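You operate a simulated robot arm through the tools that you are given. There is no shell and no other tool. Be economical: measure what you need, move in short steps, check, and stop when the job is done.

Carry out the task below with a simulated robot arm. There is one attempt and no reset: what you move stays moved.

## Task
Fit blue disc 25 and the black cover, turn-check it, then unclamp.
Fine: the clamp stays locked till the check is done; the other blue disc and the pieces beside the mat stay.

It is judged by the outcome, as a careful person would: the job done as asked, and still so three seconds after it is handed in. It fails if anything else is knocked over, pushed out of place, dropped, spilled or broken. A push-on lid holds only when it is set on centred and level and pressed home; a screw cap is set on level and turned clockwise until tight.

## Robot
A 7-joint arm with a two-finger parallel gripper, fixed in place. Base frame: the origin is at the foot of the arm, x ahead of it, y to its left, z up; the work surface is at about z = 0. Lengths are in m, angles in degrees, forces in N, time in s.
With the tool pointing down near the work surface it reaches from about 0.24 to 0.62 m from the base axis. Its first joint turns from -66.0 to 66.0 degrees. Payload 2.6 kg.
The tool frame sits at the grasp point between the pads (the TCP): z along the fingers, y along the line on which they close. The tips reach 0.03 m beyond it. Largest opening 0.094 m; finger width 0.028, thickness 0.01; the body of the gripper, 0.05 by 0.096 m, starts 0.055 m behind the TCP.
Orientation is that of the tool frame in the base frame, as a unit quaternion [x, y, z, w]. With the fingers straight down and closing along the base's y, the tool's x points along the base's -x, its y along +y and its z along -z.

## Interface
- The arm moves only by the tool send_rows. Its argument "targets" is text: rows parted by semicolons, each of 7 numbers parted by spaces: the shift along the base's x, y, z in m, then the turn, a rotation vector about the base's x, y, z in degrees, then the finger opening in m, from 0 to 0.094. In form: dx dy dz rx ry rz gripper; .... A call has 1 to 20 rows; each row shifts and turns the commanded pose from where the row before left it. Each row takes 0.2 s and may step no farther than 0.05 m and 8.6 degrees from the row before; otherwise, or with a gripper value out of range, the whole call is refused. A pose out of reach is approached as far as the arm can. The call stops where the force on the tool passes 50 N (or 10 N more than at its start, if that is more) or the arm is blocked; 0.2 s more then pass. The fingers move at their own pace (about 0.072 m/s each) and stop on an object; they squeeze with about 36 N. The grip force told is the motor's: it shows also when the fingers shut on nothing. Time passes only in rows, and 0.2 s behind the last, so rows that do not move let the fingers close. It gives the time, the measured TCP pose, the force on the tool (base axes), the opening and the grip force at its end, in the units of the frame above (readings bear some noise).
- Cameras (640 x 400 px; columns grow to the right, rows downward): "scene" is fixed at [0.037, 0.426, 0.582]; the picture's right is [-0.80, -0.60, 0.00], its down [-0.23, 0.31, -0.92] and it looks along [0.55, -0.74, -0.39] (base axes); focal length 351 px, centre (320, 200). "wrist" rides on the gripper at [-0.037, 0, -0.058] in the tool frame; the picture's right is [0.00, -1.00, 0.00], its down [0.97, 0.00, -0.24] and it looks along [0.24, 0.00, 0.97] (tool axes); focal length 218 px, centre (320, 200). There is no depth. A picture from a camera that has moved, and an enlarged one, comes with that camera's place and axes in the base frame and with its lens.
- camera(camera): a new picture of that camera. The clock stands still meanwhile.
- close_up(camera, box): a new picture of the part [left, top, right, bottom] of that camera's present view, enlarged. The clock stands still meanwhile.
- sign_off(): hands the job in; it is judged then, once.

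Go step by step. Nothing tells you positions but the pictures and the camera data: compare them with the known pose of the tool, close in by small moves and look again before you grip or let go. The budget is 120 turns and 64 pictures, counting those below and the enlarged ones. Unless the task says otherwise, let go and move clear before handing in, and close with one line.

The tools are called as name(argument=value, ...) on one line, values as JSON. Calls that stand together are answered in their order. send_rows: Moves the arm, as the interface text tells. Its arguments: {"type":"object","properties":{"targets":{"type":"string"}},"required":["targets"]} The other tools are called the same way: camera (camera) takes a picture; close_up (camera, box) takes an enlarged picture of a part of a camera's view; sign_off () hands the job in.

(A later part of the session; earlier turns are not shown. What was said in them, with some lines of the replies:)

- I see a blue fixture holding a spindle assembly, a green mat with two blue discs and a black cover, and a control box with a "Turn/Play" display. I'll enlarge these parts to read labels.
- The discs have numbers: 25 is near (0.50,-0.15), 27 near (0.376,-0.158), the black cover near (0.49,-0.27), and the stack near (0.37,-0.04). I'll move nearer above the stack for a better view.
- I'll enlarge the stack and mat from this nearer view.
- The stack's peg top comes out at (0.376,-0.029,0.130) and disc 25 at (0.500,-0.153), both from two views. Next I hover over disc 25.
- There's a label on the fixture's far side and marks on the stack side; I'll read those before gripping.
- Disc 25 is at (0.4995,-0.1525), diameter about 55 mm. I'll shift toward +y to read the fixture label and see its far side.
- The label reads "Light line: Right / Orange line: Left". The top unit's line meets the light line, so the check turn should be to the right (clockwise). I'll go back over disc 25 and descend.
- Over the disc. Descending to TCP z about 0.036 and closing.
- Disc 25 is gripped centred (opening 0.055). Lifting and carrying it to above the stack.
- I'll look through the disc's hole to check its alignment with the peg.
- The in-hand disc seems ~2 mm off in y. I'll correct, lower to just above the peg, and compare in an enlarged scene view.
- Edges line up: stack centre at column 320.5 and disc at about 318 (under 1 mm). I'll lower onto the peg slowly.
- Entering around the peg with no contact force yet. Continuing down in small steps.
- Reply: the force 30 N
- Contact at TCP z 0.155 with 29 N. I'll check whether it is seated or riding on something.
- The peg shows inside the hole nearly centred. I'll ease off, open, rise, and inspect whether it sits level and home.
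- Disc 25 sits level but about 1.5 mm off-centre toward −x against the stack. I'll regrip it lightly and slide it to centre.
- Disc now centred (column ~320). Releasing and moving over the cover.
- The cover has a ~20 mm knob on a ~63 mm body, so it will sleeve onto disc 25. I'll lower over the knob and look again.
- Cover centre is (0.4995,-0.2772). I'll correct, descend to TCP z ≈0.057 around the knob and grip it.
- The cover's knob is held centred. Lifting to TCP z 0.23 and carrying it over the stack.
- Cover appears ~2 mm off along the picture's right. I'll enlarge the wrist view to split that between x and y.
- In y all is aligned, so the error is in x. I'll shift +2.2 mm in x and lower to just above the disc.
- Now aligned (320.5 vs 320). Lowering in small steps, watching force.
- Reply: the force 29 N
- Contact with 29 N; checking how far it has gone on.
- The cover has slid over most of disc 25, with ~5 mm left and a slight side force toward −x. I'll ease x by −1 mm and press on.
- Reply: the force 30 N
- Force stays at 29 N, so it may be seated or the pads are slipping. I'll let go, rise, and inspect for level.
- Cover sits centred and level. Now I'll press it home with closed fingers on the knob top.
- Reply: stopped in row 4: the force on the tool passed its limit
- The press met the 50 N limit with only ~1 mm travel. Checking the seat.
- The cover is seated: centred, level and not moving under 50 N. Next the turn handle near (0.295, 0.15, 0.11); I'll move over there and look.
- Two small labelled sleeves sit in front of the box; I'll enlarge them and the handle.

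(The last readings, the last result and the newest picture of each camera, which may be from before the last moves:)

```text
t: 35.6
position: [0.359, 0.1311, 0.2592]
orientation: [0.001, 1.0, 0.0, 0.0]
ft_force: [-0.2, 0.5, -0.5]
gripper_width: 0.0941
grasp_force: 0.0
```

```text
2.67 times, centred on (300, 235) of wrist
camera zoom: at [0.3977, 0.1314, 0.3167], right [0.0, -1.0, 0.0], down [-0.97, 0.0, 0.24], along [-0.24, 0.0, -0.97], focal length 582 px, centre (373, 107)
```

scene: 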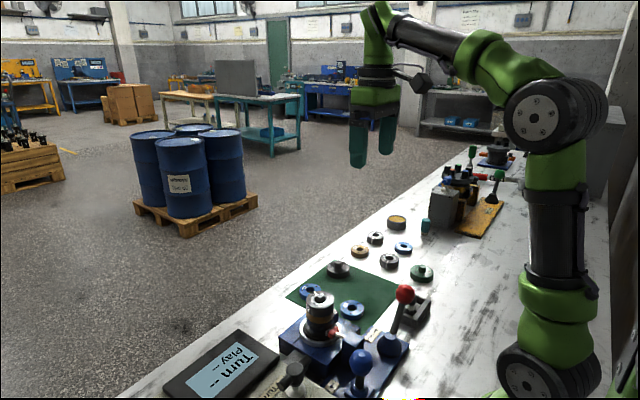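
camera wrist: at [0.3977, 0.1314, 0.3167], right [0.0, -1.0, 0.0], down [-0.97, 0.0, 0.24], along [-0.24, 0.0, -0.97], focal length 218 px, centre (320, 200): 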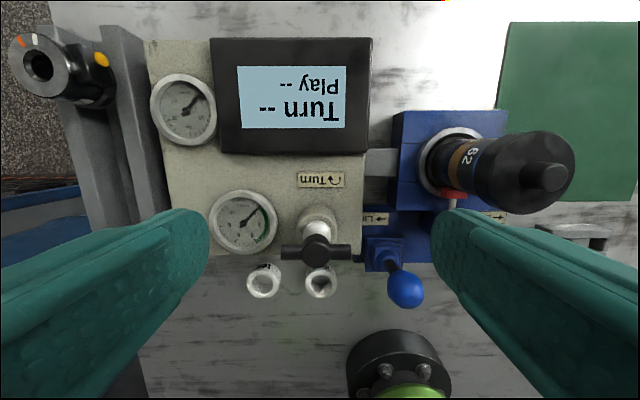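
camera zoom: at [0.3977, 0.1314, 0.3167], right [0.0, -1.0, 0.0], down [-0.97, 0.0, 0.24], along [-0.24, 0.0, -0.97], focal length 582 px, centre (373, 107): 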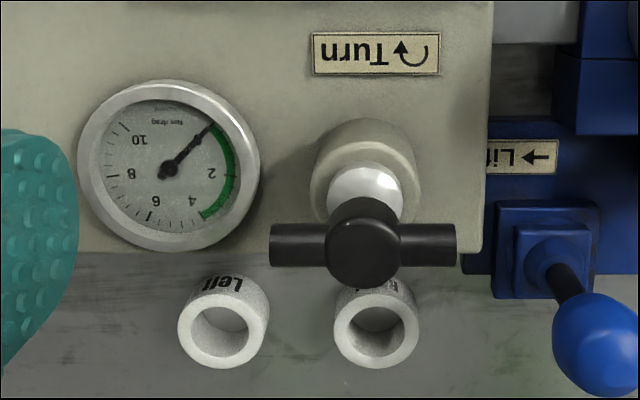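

I'll enlarge the arrow on the Turn label to be sure of its sense.

close_up(camera="wrist", box=[290, 165, 350, 195])

```text
10.67 times, centred on (320, 180) of wrist
camera zoom: at [0.3977, 0.1314, 0.3167], right [0.0, -1.0, 0.0], down [-0.97, 0.0, 0.24], along [-0.24, 0.0, -0.97], focal length 2328 px, centre (320, 413)
```

zoom: 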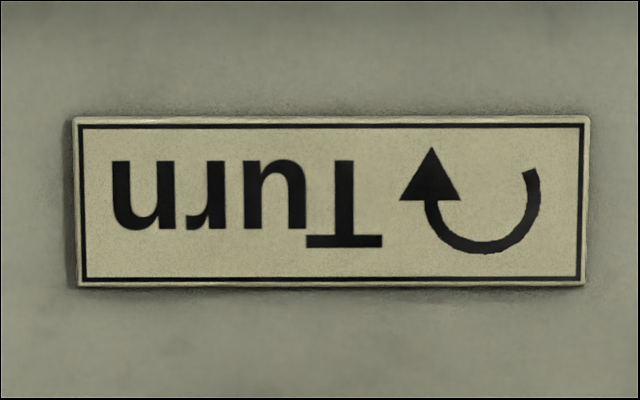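

The arrow is clockwise from above. The handle's bar lies along y, centred near (0.3015, 0.135, 0.131) and ~67 mm long; I'll come down over it with the fingers straddling its ends.

send_rows(targets="-0.02 0.002 -0.02 0 0 0 0.094;-0.02 0.002 -0.025 0 0 0 0.094;-0.0175 0 -0.025 0 0 0 0.094;0 0 0 0 0 0 0.094;0 0 0 0 0 0 0.094")

camera(camera="wrist")

close_up(camera="scene", box=[250, 300, 350, 400])

```text
t: 36.8
position: [0.3034, 0.1338, 0.1908]
orientation: [0.001, 1.0, 0.0, -0.001]
ft_force: [0.8, 0.1, -0.3]
gripper_width: 0.0938
grasp_force: 0.1
```

```text
18 pictures are left
camera wrist: at [0.341, 0.1343, 0.2486], right [0.0, -1.0, 0.0], down [-0.97, 0.0, 0.24], along [-0.24, 0.0, -0.97], focal length 218 px, centre (320, 200)
```

wrist: 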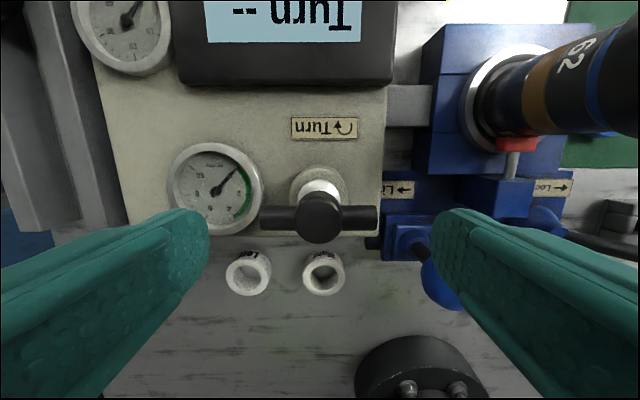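

```text
4.00 times, centred on (300, 350) of scene
camera zoom: at [0.037, 0.426, 0.582], right [-0.8, -0.6, 0.0], down [-0.23, 0.31, -0.92], along [0.55, -0.74, -0.39], focal length 1405 px, centre (400, -400)
```

zoom: 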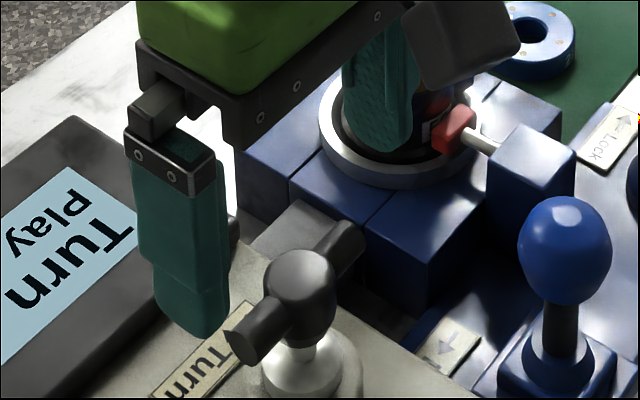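

Hub confirmed at y 0.1345, x 0.301. Descending to TCP z ≈0.141 and closing on the bar ends.

send_rows(targets="-0.002 0 -0.025 0 0 0 0.094;0 0 -0.015 0 0 0 0.094;0 0 -0.008 0 0 0 0.094;0 0 0 0 0 0 0.094;0 0 0 0 0 0 0.07;0 0 0 0 0 0 0.06;0 0 0 0 0 0 0.06")

close_up(camera="scene", box=[230, 280, 350, 400])

```text
t: 38.4
position: [0.2985, 0.1345, 0.1405]
orientation: [0.002, 1.0, -0.001, -0.001]
ft_force: [0.5, -7.5, -3.4]
gripper_width: 0.0665
grasp_force: 44.6
```

```text
3.33 times, centred on (290, 340) of scene
camera zoom: at [0.037, 0.426, 0.582], right [-0.8, -0.6, 0.0], down [-0.23, 0.31, -0.92], along [0.55, -0.74, -0.39], focal length 1171 px, centre (420, -267)
```

zoom: 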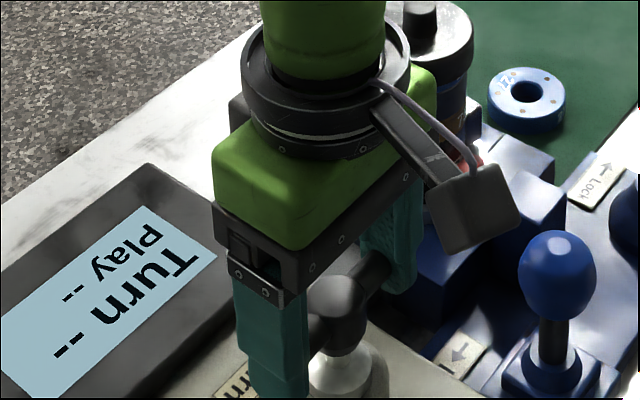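

The bar is held end to end. Turning clockwise 40° and checking the display.

send_rows(targets="0.001 -0.0005 0 0 0 0 0.06;0 0 0 0 0 -8 0.06;0 0 0 0 0 -8 0.06;0 0 0 0 0 -8 0.06;0 0 0 0 0 -8 0.06;0 0 0 0 0 -8 0.06;0 0 0 0 0 0 0.06")

close_up(camera="scene", box=[160, 280, 360, 400])

```text
t: 40.0
position: [0.3006, 0.1354, 0.1412]
orientation: [0.346, 0.938, -0.001, -0.004]
ft_force: [-26.3, -7.9, 22.9]
gripper_width: 0.0666
grasp_force: 44.9
```

```text
3.20 times, centred on (260, 340) of scene
camera zoom: at [0.0369, 0.4259, 0.5821], right [-0.8, -0.6, 0.0], down [-0.23, 0.31, -0.92], along [0.55, -0.74, -0.39], focal length 1124 px, centre (512, -248)
```

zoom: 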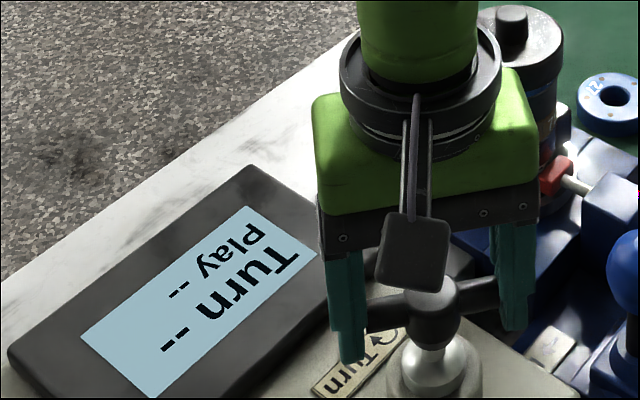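

It has turned 40° with the tool, but a side force of −26 N in x shows my centre is off. I'll ease toward −x and up, then carry on.

send_rows(targets="-0.001 0 0.001 0 0 0 0.06;-0.001 0 0.001 0 0 0 0.06;0 0 0 0 0 0 0.06")

```text
t: 40.8
position: [0.2997, 0.1346, 0.1401]
orientation: [0.342, 0.94, 0.0, -0.001]
ft_force: [6.1, 5.9, -37.9]
gripper_width: 0.0668
grasp_force: 45.1
```

send_rows(targets="0.0003 0.0002 -0.0012 0 0 0 0.06;0 0 0 0 0 -8 0.06;0 0 0 0 0 -8 0.06;0 0 0 0 0 -8 0.06;0 0 0 0 0 -8 0.06;0 0 0 0 0 -8 0.06;0 0 0 0 0 0 0.06")

close_up(camera="scene", box=[160, 280, 360, 400])

```text
t: 42.4
position: [0.2998, 0.1339, 0.1419]
orientation: [0.644, 0.765, 0.0, -0.001]
ft_force: [6.7, -0.2, -29.6]
gripper_width: 0.0663
grasp_force: 44.7
```

```text
3.20 times, centred on (260, 340) of scene
camera zoom: at [0.0371, 0.426, 0.582], right [-0.8, -0.6, 0.0], down [-0.23, 0.31, -0.92], along [0.55, -0.74, -0.39], focal length 1124 px, centre (512, -248)
```

zoom: 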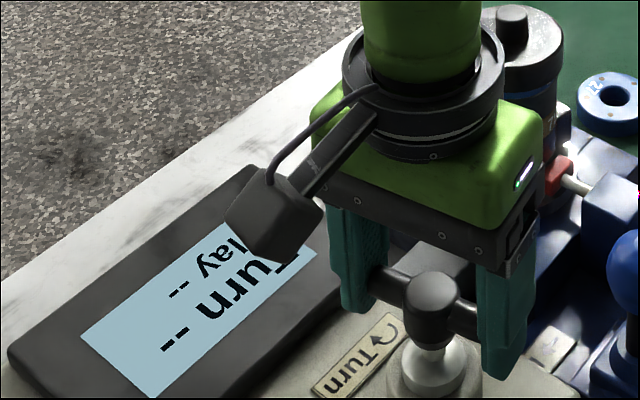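

80° turned, display still blank. I'll relieve the vertical force and keep turning clockwise.

send_rows(targets="0.0001 0 -0.001 0 0 0 0.06;0 0 0 0 0 -8 0.06;0 0 0 0 0 -8 0.06;0 0 0 0 0 -8 0.06;0 0 0 0 0 -8 0.06;0 0 0 0 0 -8 0.06;0 0 0 0 0 0 0.06")

close_up(camera="scene", box=[160, 280, 360, 400])

```text
t: 44.0
position: [0.2999, 0.1351, 0.1419]
orientation: [0.868, 0.497, 0.001, -0.002]
ft_force: [-18.7, -22.0, 24.5]
gripper_width: 0.0664
grasp_force: 44.6
```

```text
3.20 times, centred on (260, 340) of scene
camera zoom: at [0.0369, 0.4259, 0.5821], right [-0.8, -0.6, 0.0], down [-0.23, 0.31, -0.92], along [0.55, -0.74, -0.39], focal length 1124 px, centre (512, -248)
```

zoom: 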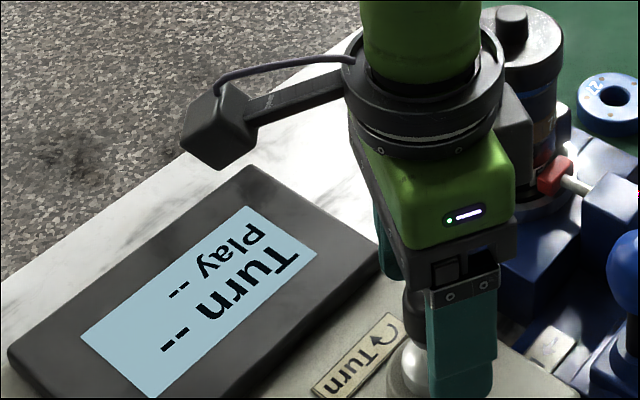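

120° turned, still blank. I'll relax the side force and go on to about 165°.

send_rows(targets="-0.0007 -0.0008 0.0004 0 0 0 0.06;0 0 0 0 0 -8 0.06;0 0 0 0 0 -8 0.06;0 0 0 0 0 -8 0.06;0 0 0 0 0 -8 0.06;0 0 0 0 0 -8 0.06;0 0 0 0 0 0 0.06")

```text
t: 45.6
position: [0.3002, 0.135, 0.1411]
orientation: [0.985, 0.172, 0.002, 0.0]
ft_force: [9.9, 3.3, -13.5]
gripper_width: 0.0661
grasp_force: 44.9
```

send_rows(targets="0.0002 0 -0.0004 0 0 0 0.06;0 0 0 0 0 -8 0.06;0 0 0 0 0 -8 0.06;0 0 0 0 0 -5 0.06;0 0 0 0 0 0 0.06")

close_up(camera="scene", box=[160, 280, 360, 400])

```text
t: 46.5
position: [0.3028, 0.1345, 0.1387]
orientation: [1.0, 0.017, -0.011, -0.008]
ft_force: [-1.2, -1.9, 5.0]
gripper_width: 0.0662
grasp_force: 45.2
out of reach, approached as far as the arm can: row 3, 4
stopped in row 4: the force on the tool passed its limit (the readings are from after the stop); the commanded pose is now the measured one
```

```text
3.20 times, centred on (260, 340) of scene
camera zoom: at [0.0369, 0.4259, 0.582], right [-0.8, -0.6, 0.0], down [-0.23, 0.31, -0.92], along [0.55, -0.74, -0.39], focal length 1124 px, centre (512, -248)
```

zoom: 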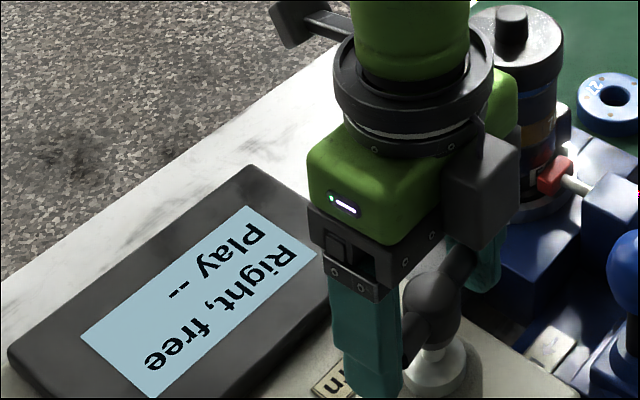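

The display now reads "Right, free", which agrees with the light-line label, so the turn check is done. I'll let go of the handle, rise clear, and level the tool.

send_rows(targets="0 0 0 0 0 0 0.08;0 0 0 0 0 0 0.094;0 0 0 0 0 0 0.094;0 0 0.03 0 0 0 0.094;0 0 0.04 -0.92 -1.26 0 0.094;0 0 0.05 0 0 0 0.06;0 0 0 0 0 8 0.0;0 0 0 0 0 0 0.0")

close_up(camera="scene", box=[160, 280, 360, 400])

```text
t: 48.3
position: [0.3221, 0.1285, 0.2551]
orientation: [0.996, 0.085, -0.001, 0.001]
ft_force: [0.5, -0.2, -0.5]
gripper_width: 0.0
grasp_force: 14.5
out of reach, approached as far as the arm can: row 4, 5
```

```text
3.20 times, centred on (260, 340) of scene
camera zoom: at [0.037, 0.426, 0.582], right [-0.8, -0.6, 0.0], down [-0.23, 0.31, -0.92], along [0.55, -0.74, -0.39], focal length 1124 px, centre (512, -248)
```

zoom: 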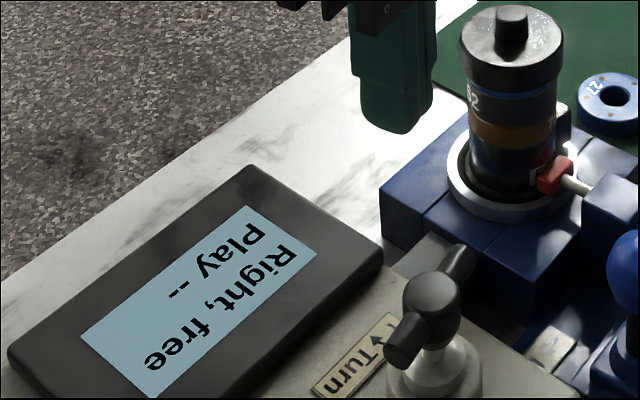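

Check recorded and the handle is free. Now I'll swing back over to the red lever's far (−y) side, unwinding the wrist on the way.

send_rows(targets="-0.0035 -0.0167 0 0 0 8.5 0;-0.0035 -0.0167 0 0 0 8.5 0;-0.0035 -0.0167 0 0 0 8.5 0;-0.0035 -0.0167 0 0 0 8.5 0;-0.0035 -0.0167 0 0 0 8.5 0;-0.0035 -0.0167 0 0 0 8.5 0;-0.0035 -0.0167 0 0 0 8.5 0;-0.0035 -0.0167 0 0 0 8.5 0;-0.0035 -0.0167 0 0 0 8.5 0;-0.0035 -0.0167 0 0 0 8.5 0;-0.0035 -0.0167 0 0 0 8.5 0;-0.0035 -0.0167 0 0 0 8.5 0;-0.0035 -0.0167 0 0 0 8.5 0;-0.0035 -0.0167 0 0 0 8.5 0;-0.0035 -0.0167 0 0 0 8.5 0;-0.0035 -0.0167 0 0 0 8.5 0;-0.0035 -0.0167 0 0 0 8.5 0;-0.0035 -0.0167 0 0 0 8.5 0;-0.0035 -0.0167 0 0 0 8.5 0;-0.0035 -0.0167 0 0 0 8.5 0")

camera(camera="wrist")

close_up(camera="scene", box=[290, 230, 470, 400])

```text
t: 52.5
position: [0.2515, -0.2087, 0.2548]
orientation: [0.001, 1.0, 0.0, 0.001]
ft_force: [-0.1, 0.4, -1.6]
gripper_width: 0.0
grasp_force: 33.3
```

```text
10 pictures are left
camera wrist: at [0.2897, -0.2076, 0.3128], right [0.0, -1.0, 0.0], down [-0.97, 0.0, 0.24], along [-0.24, 0.0, -0.97], focal length 218 px, centre (320, 200)
```

wrist: 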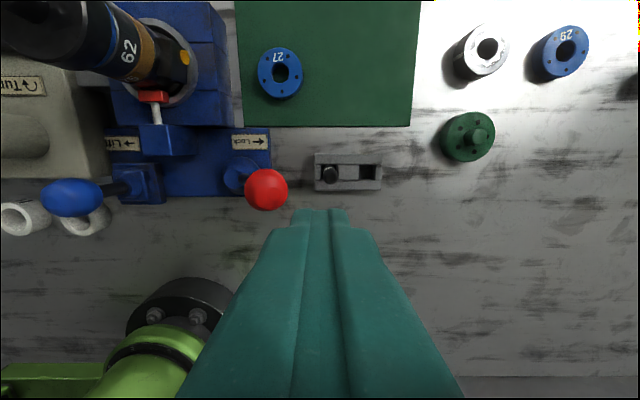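

```text
2.35 times, centred on (380, 315) of scene
camera zoom: at [0.037, 0.426, 0.582], right [-0.8, -0.6, 0.0], down [-0.23, 0.31, -0.92], along [0.55, -0.74, -0.39], focal length 827 px, centre (179, -71)
```

zoom: 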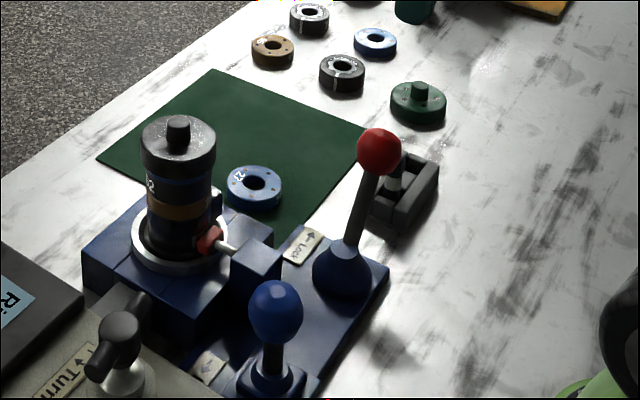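

The red ball is at (0.251,-0.158,0.117), leaning to −y (locked side). I'll lower closed fingers at its −y side with tips above the slider pin, then push it to +y.

send_rows(targets="0 0 -0.045 0 0 0 0;0 0 -0.045 0 0 0 0;0 0 -0.033 0 0 0 0;0 0 0 0 0 0 0;0 0.01 0 0 0 0 0;0 0.01 0 0 0 0 0;0 0.008 0 0 0 0 0;0 0.008 0 0 0 0 0;0 0.008 0 0 0 0 0;0 0.008 0 0 0 0 0;0 0 0 0 0 0 0")

close_up(camera="scene", box=[290, 230, 470, 400])

```text
t: 54.3
position: [0.2523, -0.1788, 0.1358]
orientation: [0.004, 1.0, -0.008, 0.007]
ft_force: [-1.0, -2.4, 2.1]
gripper_width: 0.0002
grasp_force: 32.8
stopped in row 8: the force on the tool passed its limit (the readings are from after the stop); the commanded pose is now the measured one
```

```text
2.35 times, centred on (380, 315) of scene
camera zoom: at [0.0369, 0.426, 0.582], right [-0.8, -0.6, 0.0], down [-0.23, 0.31, -0.92], along [0.55, -0.74, -0.39], focal length 827 px, centre (179, -71)
```

zoom: 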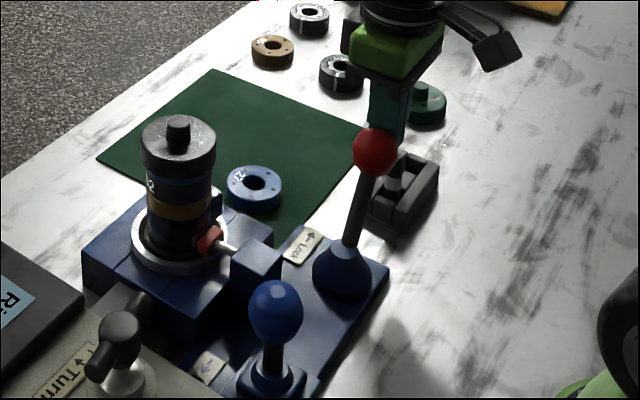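

The ball moved about 4 mm before the force limit tripped, so it is stiff. I'll push more slowly.

send_rows(targets="0 0.0015 0 0 0 0 0;0 0.0015 0 0 0 0 0;0 0.0015 0 0 0 0 0;0 0.0015 0 0 0 0 0;0 0.0015 0 0 0 0 0;0 0.0015 0 0 0 0 0;0 0 0 0 0 0 0")

```text
t: 55.6
position: [0.2534, -0.1745, 0.1374]
orientation: [0.005, 1.0, -0.012, 0.008]
ft_force: [-0.5, -2.4, 4.1]
gripper_width: 0.0
grasp_force: 32.6
stopped in row 6: the force on the tool passed its limit (the readings are from after the stop); the commanded pose is now the measured one
```

Pushing flat against the ball wastes force; better to grip it across x (parallel to its hinge axis) and swing along its arc. I'll back off, rise, level, and turn the tool −90°.

send_rows(targets="0 -0.015 0 0 0 0 0;0 0 0.04 1.375 0.92 0.57 0;0 0 0.04 0 0 0 0;0 0 0.03 0 0 0 0.03;0 0.003 0 0 0 -8.2 0.06;0 0.003 0 0 0 -8.2 0.06;0 0.003 0 0 0 -8.2 0.06;0 0.003 0 0 0 -8.2 0.06;0 0.003 0 0 0 -8.2 0.06;0 0.003 0 0 0 -8.2 0.06;0 0.003 0 0 0 -8.2 0.06;0 0.003 0 0 0 -8.2 0.06;0 0.003 0 0 0 -8.2 0.06;0 0.003 0 0 0 -8.2 0.06;0 0.003 0 0 0 -8 0.06;0 0 0 0 0 0 0.06")

camera(camera="wrist")

close_up(camera="scene", box=[290, 230, 470, 400])

```text
t: 59.0
position: [0.2545, -0.1572, 0.2483]
orientation: [0.707, 0.707, 0.0, 0.001]
ft_force: [-0.8, 0.6, 0.6]
gripper_width: 0.0598
grasp_force: 0.0
```

```text
7 pictures are left
camera wrist: at [0.254, -0.1936, 0.3051], right [-1.0, 0.0, 0.0], down [0.0, 0.97, 0.24], along [0.0, 0.24, -0.97], focal length 218 px, centre (320, 200)
```

wrist: 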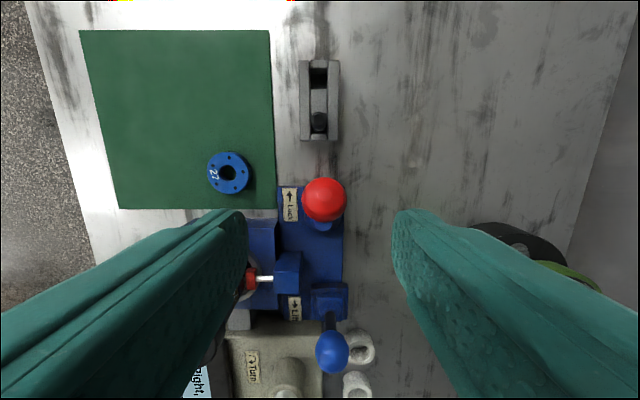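

```text
2.35 times, centred on (380, 315) of scene
camera zoom: at [0.037, 0.426, 0.582], right [-0.8, -0.6, 0.0], down [-0.23, 0.31, -0.92], along [0.55, -0.74, -0.39], focal length 827 px, centre (179, -71)
```

zoom: 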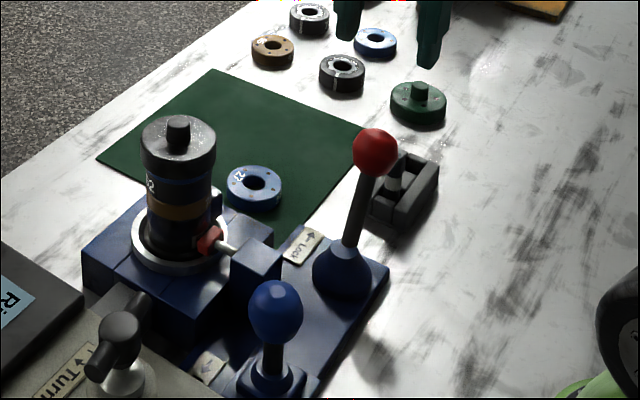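

The ball has in fact swung to y ≈ −0.148 and holds there, so it does hinge along y. I'll descend and grip it across x.

send_rows(targets="-0.0036 0.0094 -0.04 0 0 0 0.06;0 0 -0.045 0 0 0 0.06;0 0 -0.036 0 0 0 0.06;0 0 0 0 0 0 0.06;0 0 0 0 0 0 0.045;0 0 0 0 0 0 0.03;0 0 0 0 0 0 0.03")

```text
t: 60.6
position: [0.2512, -0.1479, 0.1254]
orientation: [0.707, 0.707, 0.0, 0.001]
ft_force: [-4.3, -3.7, -2.5]
gripper_width: 0.0411
grasp_force: 45.3
```

Ball gripped (41 mm). Swinging it along its arc toward +y.

send_rows(targets="0 0.0018 0.0007 0 0 0 0.03;0 0.0018 0.0007 0 0 0 0.03;0 0.0018 0.0007 0 0 0 0.03;0 0.0018 0.0007 0 0 0 0.03;0 0.0019 0.0006 0 0 0 0.03;0 0.0019 0.0006 0 0 0 0.03;0 0.0019 0.0006 0 0 0 0.03;0 0.0019 0.0006 0 0 0 0.03;0 0 0 0 0 0 0.03")

```text
t: 62.6
position: [0.2495, -0.1332, 0.1325]
orientation: [0.706, 0.708, 0.001, 0.003]
ft_force: [0.2, -18.4, 13.3]
gripper_width: 0.0406
grasp_force: 45.0
```

It moves well with ~20 N. Continuing over the top.

send_rows(targets="0 0.002 0.0005 0 0 0 0.03;0 0.002 0.0005 0 0 0 0.03;0 0.002 0.0005 0 0 0 0.03;0 0.002 0.0004 0 0 0 0.03;0 0.002 0.0003 0 0 0 0.03;0 0.002 0.0003 0 0 0 0.03;0 0.002 0.0002 0 0 0 0.03;0 0.002 0.0002 0 0 0 0.03;0 0.002 0.0001 0 0 0 0.03;0 0.002 0 0 0 0 0.03;0 0.002 0 0 0 0 0.03;0 0.002 -0.0001 0 0 0 0.03;0 0 0 0 0 0 0.03")

close_up(camera="scene", box=[290, 230, 470, 400])

```text
t: 65.4
position: [0.2506, -0.107, 0.1346]
orientation: [0.706, 0.708, 0.001, 0.001]
ft_force: [12.7, -10.5, -0.9]
gripper_width: 0.0403
grasp_force: 45.2
```

```text
2.35 times, centred on (380, 315) of scene
camera zoom: at [0.037, 0.426, 0.582], right [-0.8, -0.6, 0.0], down [-0.23, 0.31, -0.92], along [0.55, -0.74, -0.39], focal length 827 px, centre (179, -71)
```

zoom: 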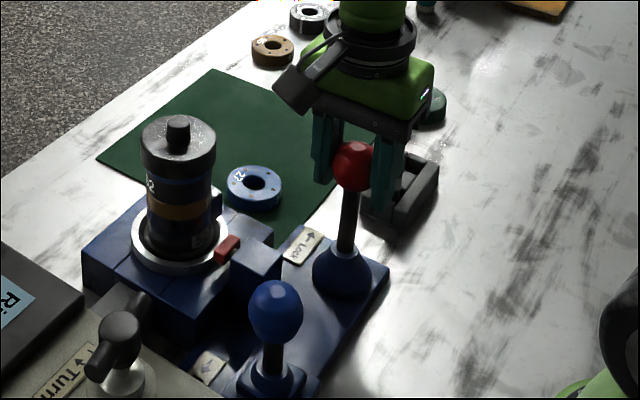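

The red clamp pad has drawn back with the lever upright. I'll carry the lever on to the full unlocked side, stopping if it resists.

send_rows(targets="0 0.002 -0.0001 0 0 0 0.03;0 0.002 -0.0002 0 0 0 0.03;0 0.002 -0.0002 0 0 0 0.03;0 0.002 -0.0003 0 0 0 0.03;0 0.002 -0.0003 0 0 0 0.03;0 0.002 -0.0004 0 0 0 0.03;0 0.002 -0.0005 0 0 0 0.03;0 0.002 -0.0005 0 0 0 0.03;0 0.002 -0.0006 0 0 0 0.03;0 0.002 -0.0006 0 0 0 0.03;0 0 0 0 0 0 0.03")

```text
t: 66.9
position: [0.25, -0.1009, 0.1346]
orientation: [0.709, 0.705, 0.0, 0.006]
ft_force: [0.9, -5.6, -1.4]
gripper_width: 0.0405
grasp_force: 45.2
stopped in row 7: the force on the tool passed its limit (the readings are from after the stop); the commanded pose is now the measured one
```

The lever has met its end stop, just past upright. Releasing and rising clear for a final look.

send_rows(targets="0 0 0 0 0 0 0.05;0 0 0 0 0 0 0.07;0 0 0 0 0 0 0.07;0 0 0.03 0 0 0 0.07;0 0 0.045 0 0 0 0.07;0 0 0.045 0 0 0 0.07;0 -0.03 0.03 0 0 0 0.07;0 -0.04 0 0 0 0 0.07;0 0 0 0 0 0 0.07")

close_up(camera="scene", box=[200, 220, 460, 400])

```text
t: 68.9
position: [0.2529, -0.1711, 0.2854]
orientation: [0.708, 0.706, -0.001, 0.006]
ft_force: [0.1, -0.1, 0.4]
gripper_width: 0.0698
grasp_force: 0.1
```

```text
2.22 times, centred on (330, 310) of scene
camera zoom: at [0.037, 0.4259, 0.582], right [-0.8, -0.6, 0.0], down [-0.23, 0.31, -0.92], along [0.55, -0.74, -0.39], focal length 781 px, centre (298, -44)
```

zoom: 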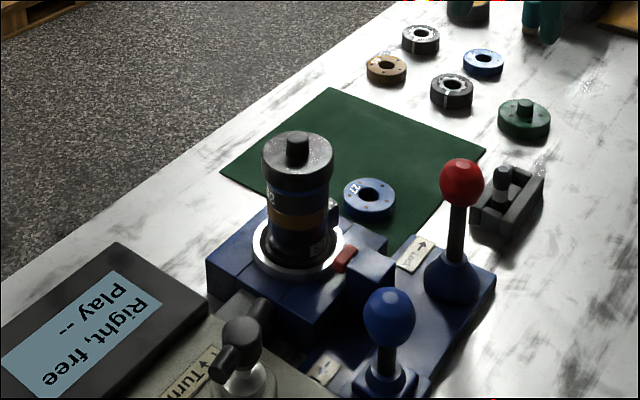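

The pad is drawn back and the lever stays unlocked. The stack, with disc 25 and the cover on, stands level; the display reads "Right, free"; disc 27 and the pieces beside the mat are where they were. Handing in.

sign_off()

```text
The job is handed in.
```

Disc 25 and the black cover are fitted and pressed home, the turn check read "Right, free" ("Play" stayed blank), and the clamp was unlocked only after that.
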